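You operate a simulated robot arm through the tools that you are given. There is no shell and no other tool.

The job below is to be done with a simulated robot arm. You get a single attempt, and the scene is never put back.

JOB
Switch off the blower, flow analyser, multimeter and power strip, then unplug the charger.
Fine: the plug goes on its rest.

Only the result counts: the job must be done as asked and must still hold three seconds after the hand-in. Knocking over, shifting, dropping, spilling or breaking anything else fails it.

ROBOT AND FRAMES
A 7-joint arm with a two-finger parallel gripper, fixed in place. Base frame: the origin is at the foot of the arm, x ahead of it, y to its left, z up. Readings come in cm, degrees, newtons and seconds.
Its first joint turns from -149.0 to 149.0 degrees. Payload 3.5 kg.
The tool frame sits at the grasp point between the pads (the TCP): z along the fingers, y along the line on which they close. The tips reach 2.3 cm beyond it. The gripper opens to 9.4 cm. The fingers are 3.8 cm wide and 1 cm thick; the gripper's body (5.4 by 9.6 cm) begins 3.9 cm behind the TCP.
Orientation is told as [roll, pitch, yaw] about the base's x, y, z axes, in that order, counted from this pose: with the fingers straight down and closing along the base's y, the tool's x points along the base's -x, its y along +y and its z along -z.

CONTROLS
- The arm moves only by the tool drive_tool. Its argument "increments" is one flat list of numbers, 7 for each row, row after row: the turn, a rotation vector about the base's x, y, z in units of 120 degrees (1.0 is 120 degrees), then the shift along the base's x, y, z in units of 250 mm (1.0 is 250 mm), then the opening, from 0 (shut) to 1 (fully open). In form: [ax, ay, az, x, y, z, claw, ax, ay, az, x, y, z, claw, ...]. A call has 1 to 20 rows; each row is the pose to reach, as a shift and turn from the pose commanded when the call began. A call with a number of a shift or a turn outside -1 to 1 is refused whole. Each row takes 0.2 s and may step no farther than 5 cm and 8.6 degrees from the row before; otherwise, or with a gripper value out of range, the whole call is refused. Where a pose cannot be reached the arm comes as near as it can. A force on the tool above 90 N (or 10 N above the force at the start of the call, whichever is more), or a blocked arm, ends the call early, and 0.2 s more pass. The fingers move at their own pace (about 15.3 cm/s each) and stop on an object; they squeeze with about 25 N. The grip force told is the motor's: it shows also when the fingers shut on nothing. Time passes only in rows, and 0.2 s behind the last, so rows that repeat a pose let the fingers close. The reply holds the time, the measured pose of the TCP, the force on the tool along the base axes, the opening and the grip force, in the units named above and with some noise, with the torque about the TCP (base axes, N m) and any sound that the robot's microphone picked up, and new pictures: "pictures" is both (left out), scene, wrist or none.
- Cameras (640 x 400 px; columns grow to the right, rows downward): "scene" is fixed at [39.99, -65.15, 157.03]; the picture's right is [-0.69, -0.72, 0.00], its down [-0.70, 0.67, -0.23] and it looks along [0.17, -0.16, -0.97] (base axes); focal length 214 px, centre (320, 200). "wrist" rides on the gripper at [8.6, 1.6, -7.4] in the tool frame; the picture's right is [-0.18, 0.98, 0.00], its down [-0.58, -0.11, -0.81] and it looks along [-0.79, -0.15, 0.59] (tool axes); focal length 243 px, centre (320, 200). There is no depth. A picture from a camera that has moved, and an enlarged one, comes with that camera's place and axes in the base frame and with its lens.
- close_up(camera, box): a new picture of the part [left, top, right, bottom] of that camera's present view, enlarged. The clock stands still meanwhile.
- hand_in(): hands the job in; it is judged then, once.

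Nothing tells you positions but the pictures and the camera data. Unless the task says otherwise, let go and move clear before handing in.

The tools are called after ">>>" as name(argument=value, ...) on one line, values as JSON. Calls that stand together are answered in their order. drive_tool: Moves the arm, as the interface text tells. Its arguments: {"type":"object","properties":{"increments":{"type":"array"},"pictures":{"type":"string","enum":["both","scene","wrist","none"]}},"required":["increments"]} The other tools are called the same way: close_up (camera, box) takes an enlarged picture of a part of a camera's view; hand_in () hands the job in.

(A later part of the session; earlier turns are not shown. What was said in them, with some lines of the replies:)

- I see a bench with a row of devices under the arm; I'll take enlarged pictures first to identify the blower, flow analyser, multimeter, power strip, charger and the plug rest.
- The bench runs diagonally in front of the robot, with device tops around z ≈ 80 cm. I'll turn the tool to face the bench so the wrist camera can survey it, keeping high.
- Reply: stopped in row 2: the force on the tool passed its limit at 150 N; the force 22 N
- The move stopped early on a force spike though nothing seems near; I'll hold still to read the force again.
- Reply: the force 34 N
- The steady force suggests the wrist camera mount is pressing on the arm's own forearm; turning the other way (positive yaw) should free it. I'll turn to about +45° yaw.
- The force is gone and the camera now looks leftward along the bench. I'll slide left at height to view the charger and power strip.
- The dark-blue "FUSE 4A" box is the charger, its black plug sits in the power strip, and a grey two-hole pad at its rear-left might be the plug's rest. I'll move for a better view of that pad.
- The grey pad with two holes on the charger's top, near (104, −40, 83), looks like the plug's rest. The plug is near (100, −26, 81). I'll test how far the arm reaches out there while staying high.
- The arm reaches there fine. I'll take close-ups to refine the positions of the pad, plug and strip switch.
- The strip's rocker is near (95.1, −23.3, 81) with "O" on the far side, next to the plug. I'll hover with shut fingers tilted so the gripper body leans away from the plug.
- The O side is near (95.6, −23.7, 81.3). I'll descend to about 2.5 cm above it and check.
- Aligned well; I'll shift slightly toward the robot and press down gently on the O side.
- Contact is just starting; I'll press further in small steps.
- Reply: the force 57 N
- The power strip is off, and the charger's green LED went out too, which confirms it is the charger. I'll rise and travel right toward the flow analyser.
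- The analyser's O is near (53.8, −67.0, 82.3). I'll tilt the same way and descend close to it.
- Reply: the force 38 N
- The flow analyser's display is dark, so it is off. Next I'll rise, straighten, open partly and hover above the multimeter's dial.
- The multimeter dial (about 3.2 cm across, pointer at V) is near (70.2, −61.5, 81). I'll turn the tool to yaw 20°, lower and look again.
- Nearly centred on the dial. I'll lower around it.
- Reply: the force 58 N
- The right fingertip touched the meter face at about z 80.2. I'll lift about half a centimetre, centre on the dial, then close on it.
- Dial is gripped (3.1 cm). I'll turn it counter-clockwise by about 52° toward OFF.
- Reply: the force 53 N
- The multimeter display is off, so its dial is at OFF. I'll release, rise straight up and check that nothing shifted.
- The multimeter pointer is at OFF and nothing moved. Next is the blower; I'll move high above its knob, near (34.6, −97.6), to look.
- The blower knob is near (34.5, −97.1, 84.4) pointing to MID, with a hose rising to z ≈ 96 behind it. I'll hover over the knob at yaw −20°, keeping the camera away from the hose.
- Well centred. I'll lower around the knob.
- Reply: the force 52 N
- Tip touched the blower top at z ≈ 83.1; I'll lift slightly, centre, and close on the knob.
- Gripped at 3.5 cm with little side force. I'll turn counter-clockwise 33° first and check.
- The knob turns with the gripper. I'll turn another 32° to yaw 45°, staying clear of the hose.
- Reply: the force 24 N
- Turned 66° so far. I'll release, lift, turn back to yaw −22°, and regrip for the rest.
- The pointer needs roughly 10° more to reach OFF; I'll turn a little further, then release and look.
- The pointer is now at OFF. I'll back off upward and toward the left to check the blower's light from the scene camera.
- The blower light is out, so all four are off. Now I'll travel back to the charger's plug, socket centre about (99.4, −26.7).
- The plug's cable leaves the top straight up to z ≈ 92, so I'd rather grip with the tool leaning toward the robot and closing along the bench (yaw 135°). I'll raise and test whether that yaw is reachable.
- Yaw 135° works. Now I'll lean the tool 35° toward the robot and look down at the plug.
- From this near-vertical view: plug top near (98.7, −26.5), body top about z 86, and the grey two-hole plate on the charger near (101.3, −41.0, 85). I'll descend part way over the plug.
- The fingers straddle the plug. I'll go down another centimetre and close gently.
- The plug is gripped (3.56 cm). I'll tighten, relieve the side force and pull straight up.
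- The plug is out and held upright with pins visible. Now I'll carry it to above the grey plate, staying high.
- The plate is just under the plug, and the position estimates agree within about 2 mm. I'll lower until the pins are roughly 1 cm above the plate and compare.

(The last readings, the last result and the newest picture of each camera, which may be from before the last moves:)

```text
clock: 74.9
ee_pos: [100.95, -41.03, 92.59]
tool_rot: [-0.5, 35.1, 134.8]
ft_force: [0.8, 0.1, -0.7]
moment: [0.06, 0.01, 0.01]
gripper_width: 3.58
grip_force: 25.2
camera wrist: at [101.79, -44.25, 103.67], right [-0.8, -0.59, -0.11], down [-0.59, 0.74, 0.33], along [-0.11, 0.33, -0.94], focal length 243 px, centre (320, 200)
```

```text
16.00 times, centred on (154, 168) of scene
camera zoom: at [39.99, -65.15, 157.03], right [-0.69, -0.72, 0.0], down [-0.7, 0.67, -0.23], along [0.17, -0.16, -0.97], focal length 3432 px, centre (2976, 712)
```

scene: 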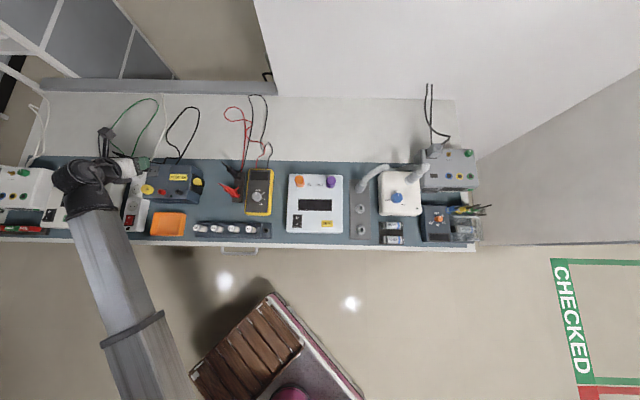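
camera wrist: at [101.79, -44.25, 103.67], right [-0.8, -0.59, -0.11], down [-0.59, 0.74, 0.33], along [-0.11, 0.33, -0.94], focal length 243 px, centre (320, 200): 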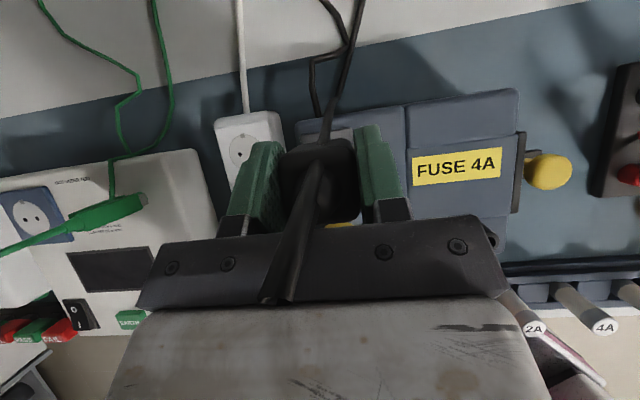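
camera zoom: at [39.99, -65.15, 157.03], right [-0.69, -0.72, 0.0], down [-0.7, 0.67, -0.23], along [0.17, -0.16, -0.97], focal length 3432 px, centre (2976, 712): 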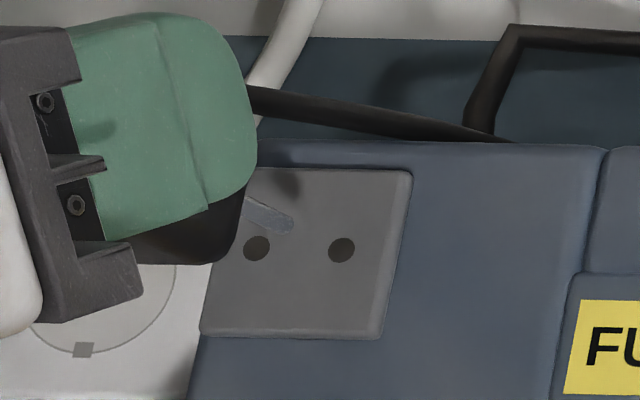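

I can see a pin heading right toward the plate's hole. I'll lower another 1.2 cm slowly and look again.

>>> drive_tool(increments=[0, 0, 0, 0.001, -0.002, -0.016, 0, 0, 0, 0, 0.001, -0.002, -0.032, 0, 0, 0, 0, 0.001, -0.002, -0.046, 0, 0, 0, 0, 0.001, -0.002, -0.046, 0], pictures="none")

>>> close_up(camera="scene", box=[138, 158, 170, 178])

>>> close_up(camera="wrist", box=[240, 80, 400, 180])

```text
clock: 75.9
ee_pos: [101.05, -41.21, 91.4]
tool_rot: [-0.5, 35.1, 134.8]
ft_force: [0.8, 0.0, -0.9]
moment: [-0.01, 0.0, 0.02]
gripper_width: 3.52
grip_force: 25.6
```

```text
16.00 times, centred on (154, 168) of scene
camera zoom: at [39.99, -65.15, 157.03], right [-0.69, -0.72, 0.0], down [-0.7, 0.67, -0.23], along [0.17, -0.16, -0.97], focal length 3432 px, centre (2976, 712)
```

zoom: 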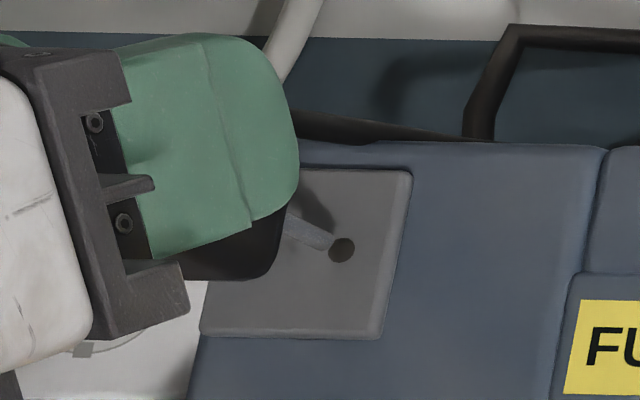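

```text
4.00 times, centred on (320, 130) of wrist
camera zoom: at [101.83, -44.3, 102.54], right [-0.8, -0.59, -0.11], down [-0.59, 0.74, 0.33], along [-0.11, 0.33, -0.94], focal length 970 px, centre (320, 480)
```

zoom: 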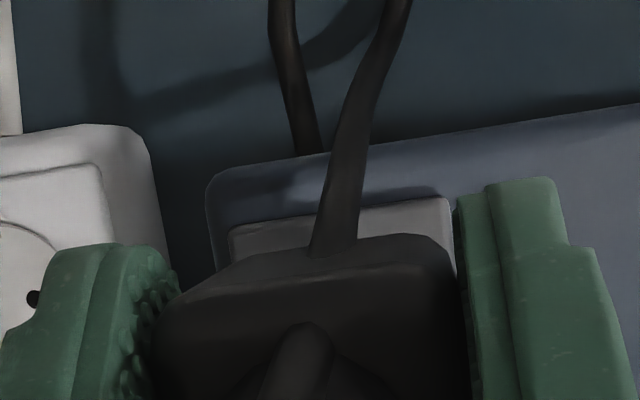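

The pin tip is right next to the hole; I'll lower in small steps watching the force.

>>> drive_tool(increments=[0, 0, 0, 0, 0, -0.008, 0, 0, 0, 0, 0, 0, -0.016, 0, 0, 0, 0, 0, 0, -0.024, 0], pictures="none")

>>> close_up(camera="scene", box=[138, 158, 170, 178])

```text
clock: 76.7
ee_pos: [101.05, -41.22, 90.78]
tool_rot: [-0.4, 35.1, 134.8]
ft_force: [-0.1, 0.1, 0.0]
moment: [-0.02, 0.01, -0.01]
gripper_width: 3.57
grip_force: 24.8
```

```text
16.00 times, centred on (154, 168) of scene
camera zoom: at [39.99, -65.15, 157.03], right [-0.69, -0.72, 0.0], down [-0.7, 0.67, -0.23], along [0.17, -0.16, -0.97], focal length 3432 px, centre (2976, 712)
```

zoom: 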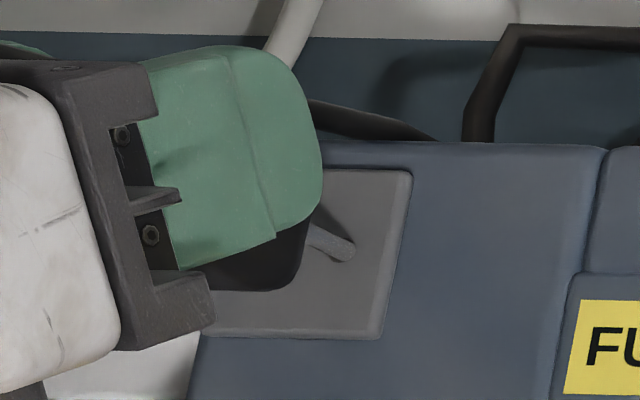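

>>> drive_tool(increments=[0, 0, 0, 0, 0, -0.006, 0, 0, 0, 0, 0, 0, -0.012, 0], pictures="none")

>>> close_up(camera="scene", box=[138, 158, 170, 178])

```text
clock: 77.3
ee_pos: [101.04, -41.18, 90.38]
tool_rot: [-0.5, 35.1, 134.8]
ft_force: [-0.3, 0.3, -0.9]
moment: [0.0, 0.03, 0.0]
gripper_width: 3.57
grip_force: 24.3
```

```text
16.00 times, centred on (154, 168) of scene
camera zoom: at [39.99, -65.15, 157.03], right [-0.69, -0.72, 0.0], down [-0.7, 0.67, -0.23], along [0.17, -0.16, -0.97], focal length 3432 px, centre (2976, 712)
```

zoom: 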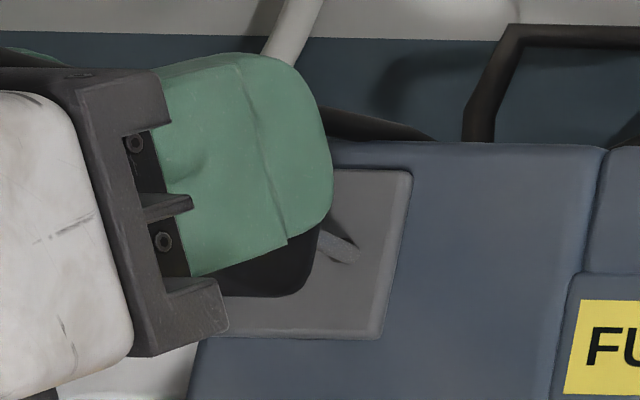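

The visible pin length is shrinking with no force, so the pins are entering the holes. I'll keep lowering gently.

>>> drive_tool(increments=[0, 0, 0, 0, 0, -0.008, 0, 0, 0, 0, 0, 0, -0.016, 0, 0, 0, 0, 0, 0, -0.024, 0], pictures="none")

>>> close_up(camera="scene", box=[138, 158, 170, 178])

>>> close_up(camera="wrist", box=[240, 80, 400, 180])

```text
clock: 78.1
ee_pos: [101.04, -41.15, 89.85]
tool_rot: [-0.4, 35.1, 134.8]
ft_force: [-0.3, 0.2, -1.2]
moment: [0.0, 0.0, -0.01]
gripper_width: 3.56
grip_force: 25.2
```

```text
16.00 times, centred on (154, 168) of scene
camera zoom: at [39.99, -65.15, 157.03], right [-0.69, -0.72, 0.0], down [-0.7, 0.67, -0.23], along [0.17, -0.16, -0.97], focal length 3432 px, centre (2976, 712)
```

zoom: 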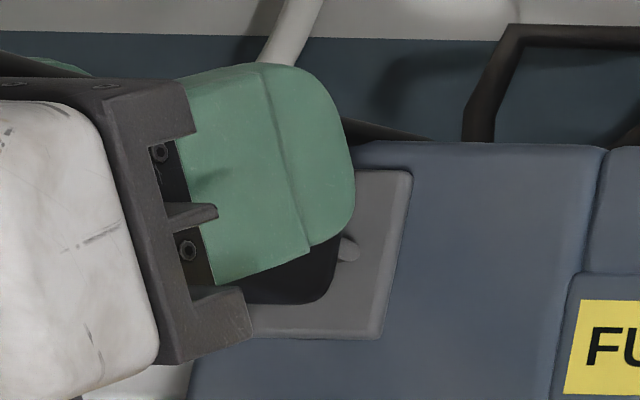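

```text
4.00 times, centred on (320, 130) of wrist
camera zoom: at [101.84, -44.34, 100.99], right [-0.8, -0.59, -0.11], down [-0.59, 0.74, 0.33], along [-0.11, 0.33, -0.94], focal length 970 px, centre (320, 480)
```

zoom: 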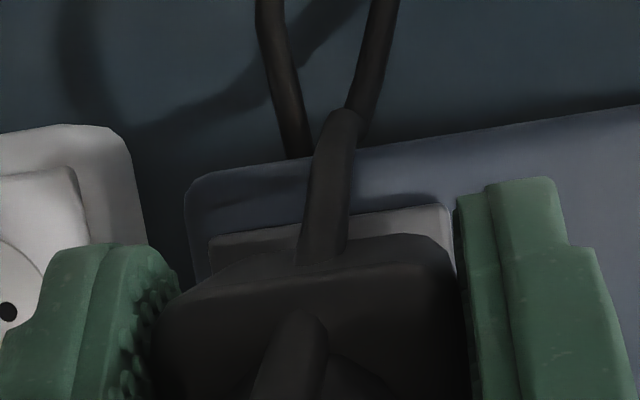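

>>> drive_tool(increments=[0, 0, 0, 0, 0, -0.008, 0, 0, 0, 0, 0, 0, -0.016, 0, 0, 0, 0, 0, 0, -0.02, 0], pictures="none")

>>> close_up(camera="scene", box=[138, 158, 170, 178])

```text
clock: 78.9
ee_pos: [101.15, -41.25, 89.42]
tool_rot: [-0.5, 35.1, 134.8]
ft_force: [-0.1, 0.1, -0.7]
moment: [0.03, -0.01, 0.0]
gripper_width: 3.56
grip_force: 25.1
```

```text
16.00 times, centred on (154, 168) of scene
camera zoom: at [39.99, -65.15, 157.03], right [-0.69, -0.72, 0.0], down [-0.7, 0.67, -0.23], along [0.17, -0.16, -0.97], focal length 3432 px, centre (2976, 712)
```

zoom: 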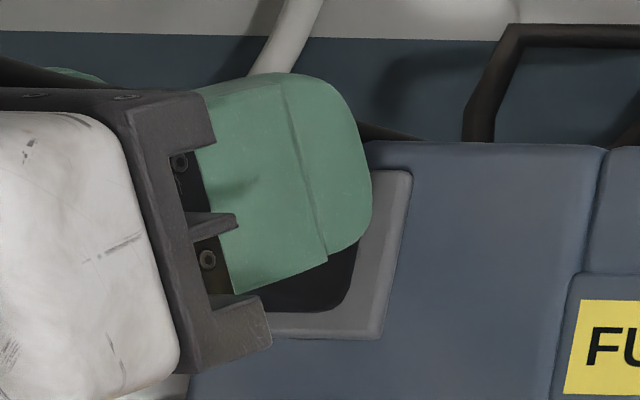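

>>> drive_tool(increments=[0, 0, 0, 0, 0, -0.005, 0, 0, 0, 0, 0, 0, -0.01, 0], pictures="none")

>>> drive_tool(increments=[0, 0, 0, 0, 0, -0.005, 0, 0, 0, 0, 0, 0, -0.01, 0], pictures="none")

>>> close_up(camera="scene", box=[138, 158, 170, 178])

```text
clock: 79.5
ee_pos: [100.93, -41.16, 89.16]
tool_rot: [-0.5, 35.0, 134.7]
ft_force: [0.2, -1.3, -0.5]
moment: [-0.03, 0.02, 0.01]
gripper_width: 3.57
grip_force: 25.8
```

```text
clock: 80.1
ee_pos: [101.3, -41.19, 89.13]
tool_rot: [-0.8, 35.3, 134.8]
ft_force: [8.6, 2.3, 6.8]
moment: [0.09, -0.28, -0.04]
gripper_width: 3.54
grip_force: 25.3
```

```text
16.00 times, centred on (154, 168) of scene
camera zoom: at [39.99, -65.15, 157.03], right [-0.69, -0.72, 0.0], down [-0.7, 0.67, -0.23], along [0.17, -0.16, -0.97], focal length 3432 px, centre (2976, 712)
```

zoom: 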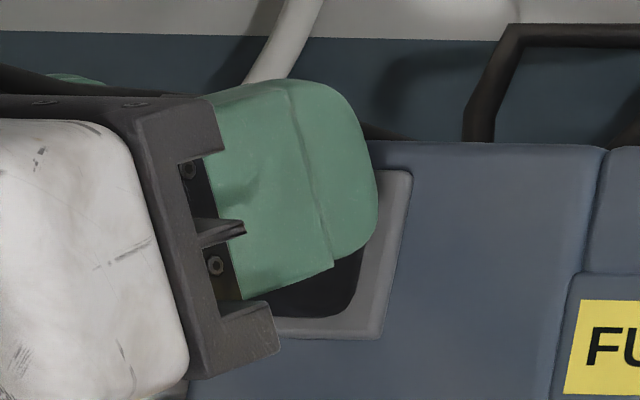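

Contact with the plate has begun. I'll press a touch more to be sure it's fully seated, then check.

>>> drive_tool(increments=[0, 0, 0, 0, 0, -0.006, 0, 0, 0, 0, 0, 0, -0.006, 0], pictures="both")

>>> close_up(camera="wrist", box=[220, 60, 420, 185])

>>> close_up(camera="scene", box=[138, 158, 170, 178])

```text
clock: 80.7
ee_pos: [101.2, -41.1, 88.8]
tool_rot: [-0.8, 35.2, 134.8]
ft_force: [18.4, 7.9, 17.6]
moment: [-0.13, 0.09, -0.32]
gripper_width: 3.57
grip_force: 24.5
camera wrist: at [101.94, -44.18, 99.97], right [-0.8, -0.59, -0.12], down [-0.59, 0.74, 0.32], along [-0.11, 0.33, -0.94], focal length 243 px, centre (320, 200)
```

scene: 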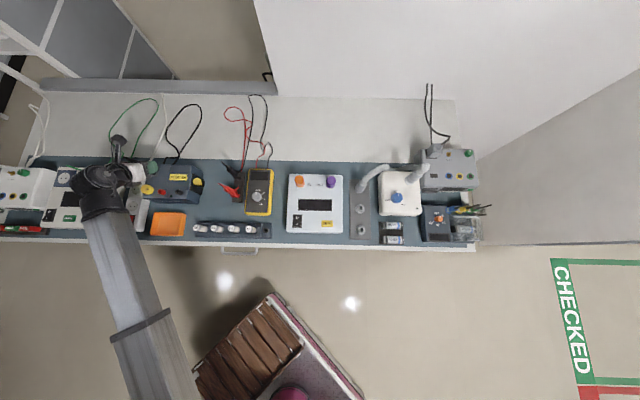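
wrist: 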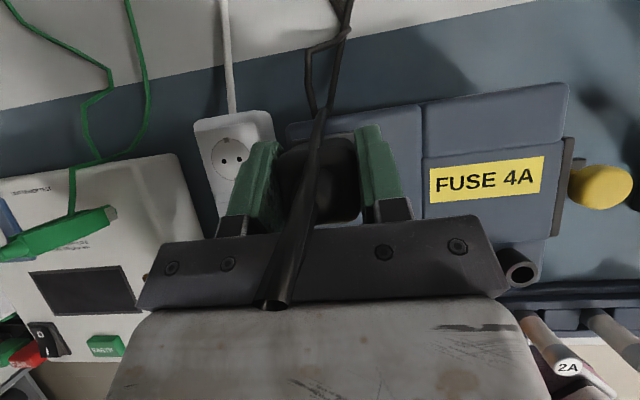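

```text
3.20 times, centred on (320, 122) of wrist
camera zoom: at [101.94, -44.18, 99.97], right [-0.8, -0.59, -0.12], down [-0.59, 0.74, 0.32], along [-0.11, 0.33, -0.94], focal length 776 px, centre (320, 448)
```

zoom: 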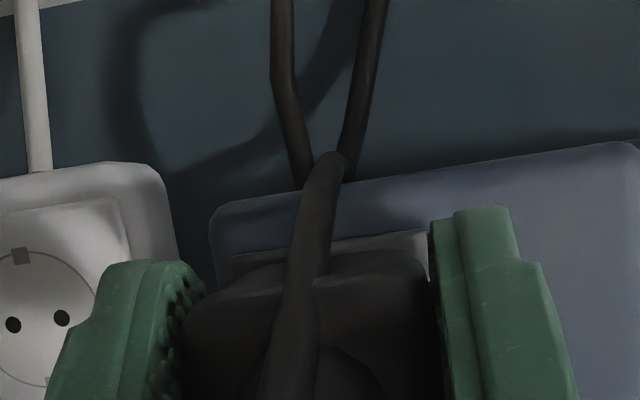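

```text
16.00 times, centred on (154, 168) of scene
camera zoom: at [39.99, -65.15, 157.03], right [-0.69, -0.72, 0.0], down [-0.7, 0.67, -0.23], along [0.17, -0.16, -0.97], focal length 3432 px, centre (2976, 712)
```

zoom: 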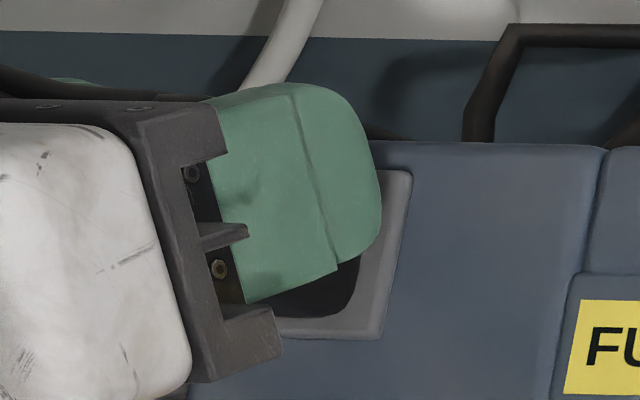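

The plug is seated on its rest. I'll ease off and open the fingers without moving away yet.

>>> drive_tool(increments=[0, 0, 0, 0, 0, 0.006, 0, 0, 0, 0, 0, 0, 0.006, 0.3, 0, 0, 0, 0, 0, 0.006, 0.45, 0, 0, 0, 0, 0, 0.006, 0.6, 0, 0, 0, 0, 0, 0.006, 0.65, 0, 0, 0, 0, 0, 0.006, 0.65], pictures="none")

>>> close_up(camera="wrist", box=[220, 60, 420, 185])

>>> close_up(camera="scene", box=[122, 150, 170, 180])

```text
clock: 82.1
ee_pos: [101.05, -41.24, 88.9]
tool_rot: [-0.4, 35.2, 134.8]
ft_force: [1.2, -1.0, -0.5]
moment: [0.0, 0.0, -0.02]
gripper_width: 6.1
grip_force: 0.0
```

```text
3.20 times, centred on (320, 122) of wrist
camera zoom: at [101.79, -44.32, 100.02], right [-0.8, -0.59, -0.11], down [-0.59, 0.74, 0.33], along [-0.11, 0.33, -0.94], focal length 776 px, centre (320, 448)
```

zoom: 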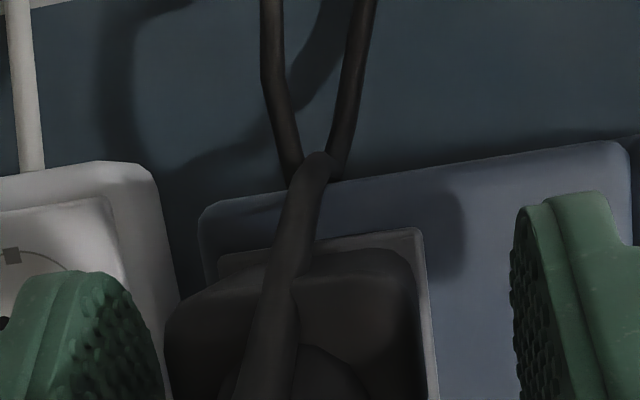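

```text
13.33 times, centred on (146, 165) of scene
camera zoom: at [39.99, -65.15, 157.03], right [-0.69, -0.72, 0.0], down [-0.7, 0.67, -0.23], along [0.17, -0.16, -0.97], focal length 2860 px, centre (2640, 667)
```

zoom: 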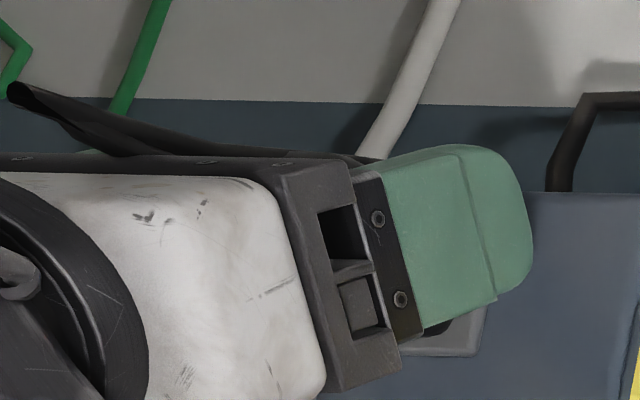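

Released; the plug stands on the rest. I'll retreat straight up.

>>> drive_tool(increments=[0, 0, 0, 0, 0, 0.03, 0.65, 0, 0, 0, 0, 0, 0.08, 0.65, 0, 0, 0, 0, 0, 0.16, 0.65, 0, 0, 0, 0, 0, 0.26, 0.65, 0, 0, 0, 0, 0, 0.38, 0.65, 0, 0, 0, 0, 0, 0.5, 0.65, 0, 0, 0, 0, 0, 0.6, 0.65], pictures="both")

>>> close_up(camera="scene", box=[110, 140, 190, 190])

>>> close_up(camera="wrist", box=[240, 60, 440, 185])

```text
clock: 83.7
ee_pos: [101.01, -41.05, 103.9]
tool_rot: [-0.5, 35.1, 134.9]
ft_force: [0.5, 0.0, -0.3]
moment: [0.01, 0.0, -0.02]
gripper_width: 6.09
grip_force: 0.1
camera wrist: at [101.8, -44.28, 115.05], right [-0.8, -0.59, -0.11], down [-0.59, 0.74, 0.33], along [-0.11, 0.33, -0.94], focal length 243 px, centre (320, 200)
```

scene: 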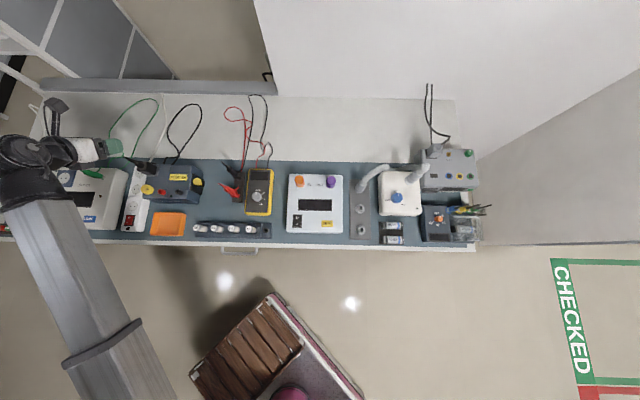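
wrist: 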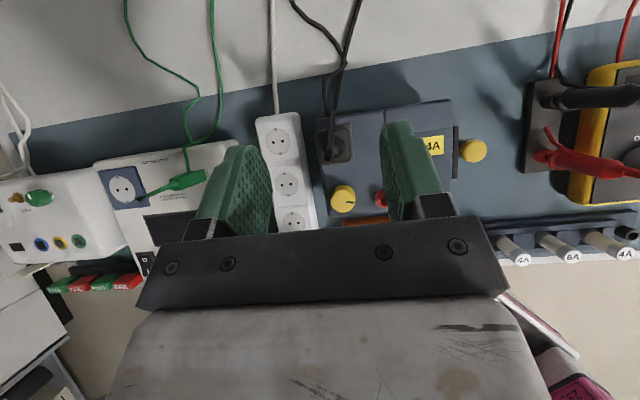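

```text
8.00 times, centred on (150, 165) of scene
camera zoom: at [39.99, -65.15, 157.03], right [-0.69, -0.72, 0.0], down [-0.7, 0.67, -0.23], along [0.17, -0.16, -0.97], focal length 1716 px, centre (1680, 480)
```

zoom: 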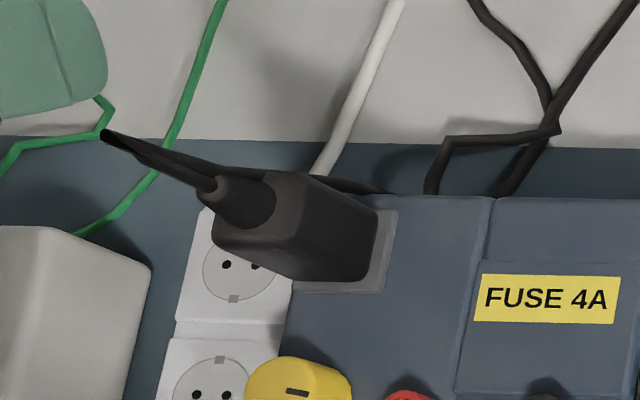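

```text
3.20 times, centred on (340, 122) of wrist
camera zoom: at [101.8, -44.28, 115.05], right [-0.8, -0.59, -0.11], down [-0.59, 0.74, 0.33], along [-0.11, 0.33, -0.94], focal length 776 px, centre (256, 448)
```

zoom: 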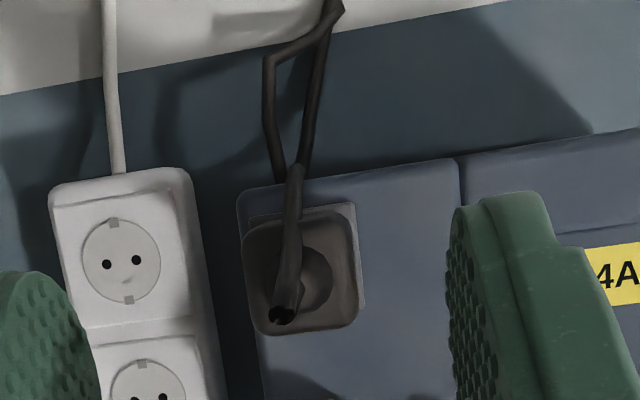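

The plug sits neatly on its rest. I'll move the arm clear and check the whole bench once more.

>>> drive_tool(increments=[0, 0, 0, -0.08, 0.05, 0.12, 0.65, 0.04, 0.04, 0, -0.22, 0.12, 0.2, 0.65, 0.08, 0.08, 0, -0.38, 0.18, 0.26, 0.65, 0.12, 0.12, 0, -0.54, 0.24, 0.3, 0.65, 0.16, 0.16, 0, -0.7, 0.3, 0.32, 0.65, 0.2, 0.2, 0, -0.86, 0.36, 0.32, 0.65, 0.2062, 0.2062, 0, -1.0, 0.42, 0.32, 0.65, 0.2062, 0.2062, 0, -1.0, 0.42, 0.32, 0.65], pictures="scene")

>>> close_up(camera="scene", box=[100, 140, 300, 265])

>>> close_up(camera="scene", box=[270, 140, 500, 265])

>>> close_up(camera="scene", box=[0, 140, 160, 240])

```text
clock: 85.5
ee_pos: [76.01, -30.74, 111.98]
tool_rot: [-0.3, 0.1, 134.9]
ft_force: [-0.1, 0.5, -0.3]
moment: [-0.01, 0.01, 0.01]
gripper_width: 6.1
grip_force: 0.1
```

scene: 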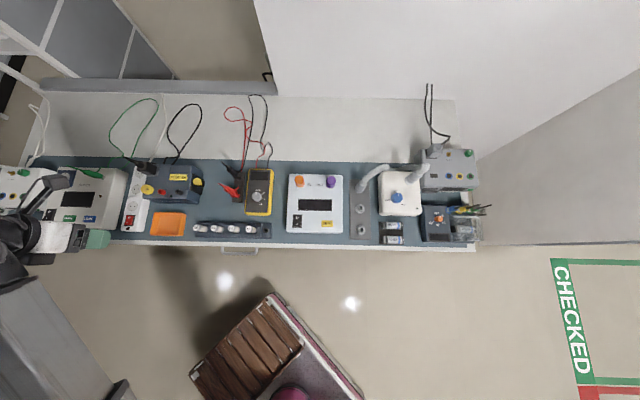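

```text
3.20 times, centred on (200, 202) of scene
camera zoom: at [39.99, -65.15, 157.03], right [-0.69, -0.72, 0.0], down [-0.7, 0.67, -0.23], along [0.17, -0.16, -0.97], focal length 686 px, centre (704, 192)
```

zoom: 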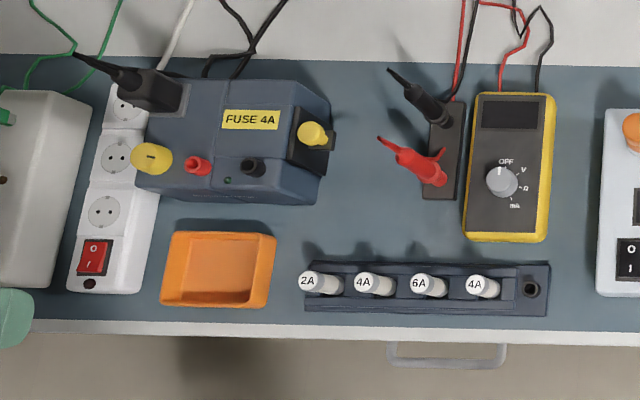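

```text
2.78 times, centred on (385, 202) of scene
camera zoom: at [39.99, -65.15, 157.03], right [-0.69, -0.72, 0.0], down [-0.7, 0.67, -0.23], along [0.17, -0.16, -0.97], focal length 597 px, centre (139, 193)
```

zoom: 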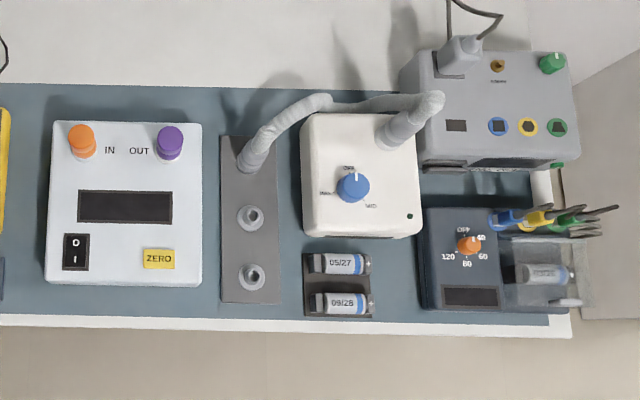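

```text
4.00 times, centred on (80, 190) of scene
camera zoom: at [39.99, -65.15, 157.03], right [-0.69, -0.72, 0.0], down [-0.7, 0.67, -0.23], along [0.17, -0.16, -0.97], focal length 858 px, centre (1280, 240)
```

zoom: 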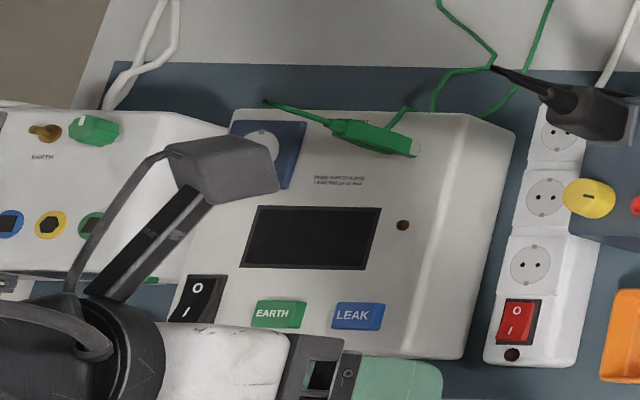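

Everything checks out: the blower, flow analyser, multimeter and power strip are all off. The charger's plug stands on its rest, nothing else has moved, and the arm is clear. I'm handing in the job.

>>> hand_in()

```text
The job is handed in.
```

The job is done and handed in. The final camera check showed all four devices off and the charger's plug standing on its rest.

- **Power strip:** the rocker is pressed to O and its light is out. The charger's light went out with it.
- **Flow analyser:** the rocker is pressed to O and the display is dark.
- **Multimeter:** the dial is at OFF and the display is dark.
- **Blower:** the knob was turned back from MID to OFF and its light is out.
- **Charger:** I unplugged it last, after the strip was off. I took its rest to be the grey two-hole plate on top of the charger. The pins went in without force, and the plug stayed upright when I let go.

Early on, the wrist camera mount pressed against the robot's own forearm and stopped one move. I turned the tool the other way and it was clear from then on. Nothing else on the bench had moved when I checked at the end.
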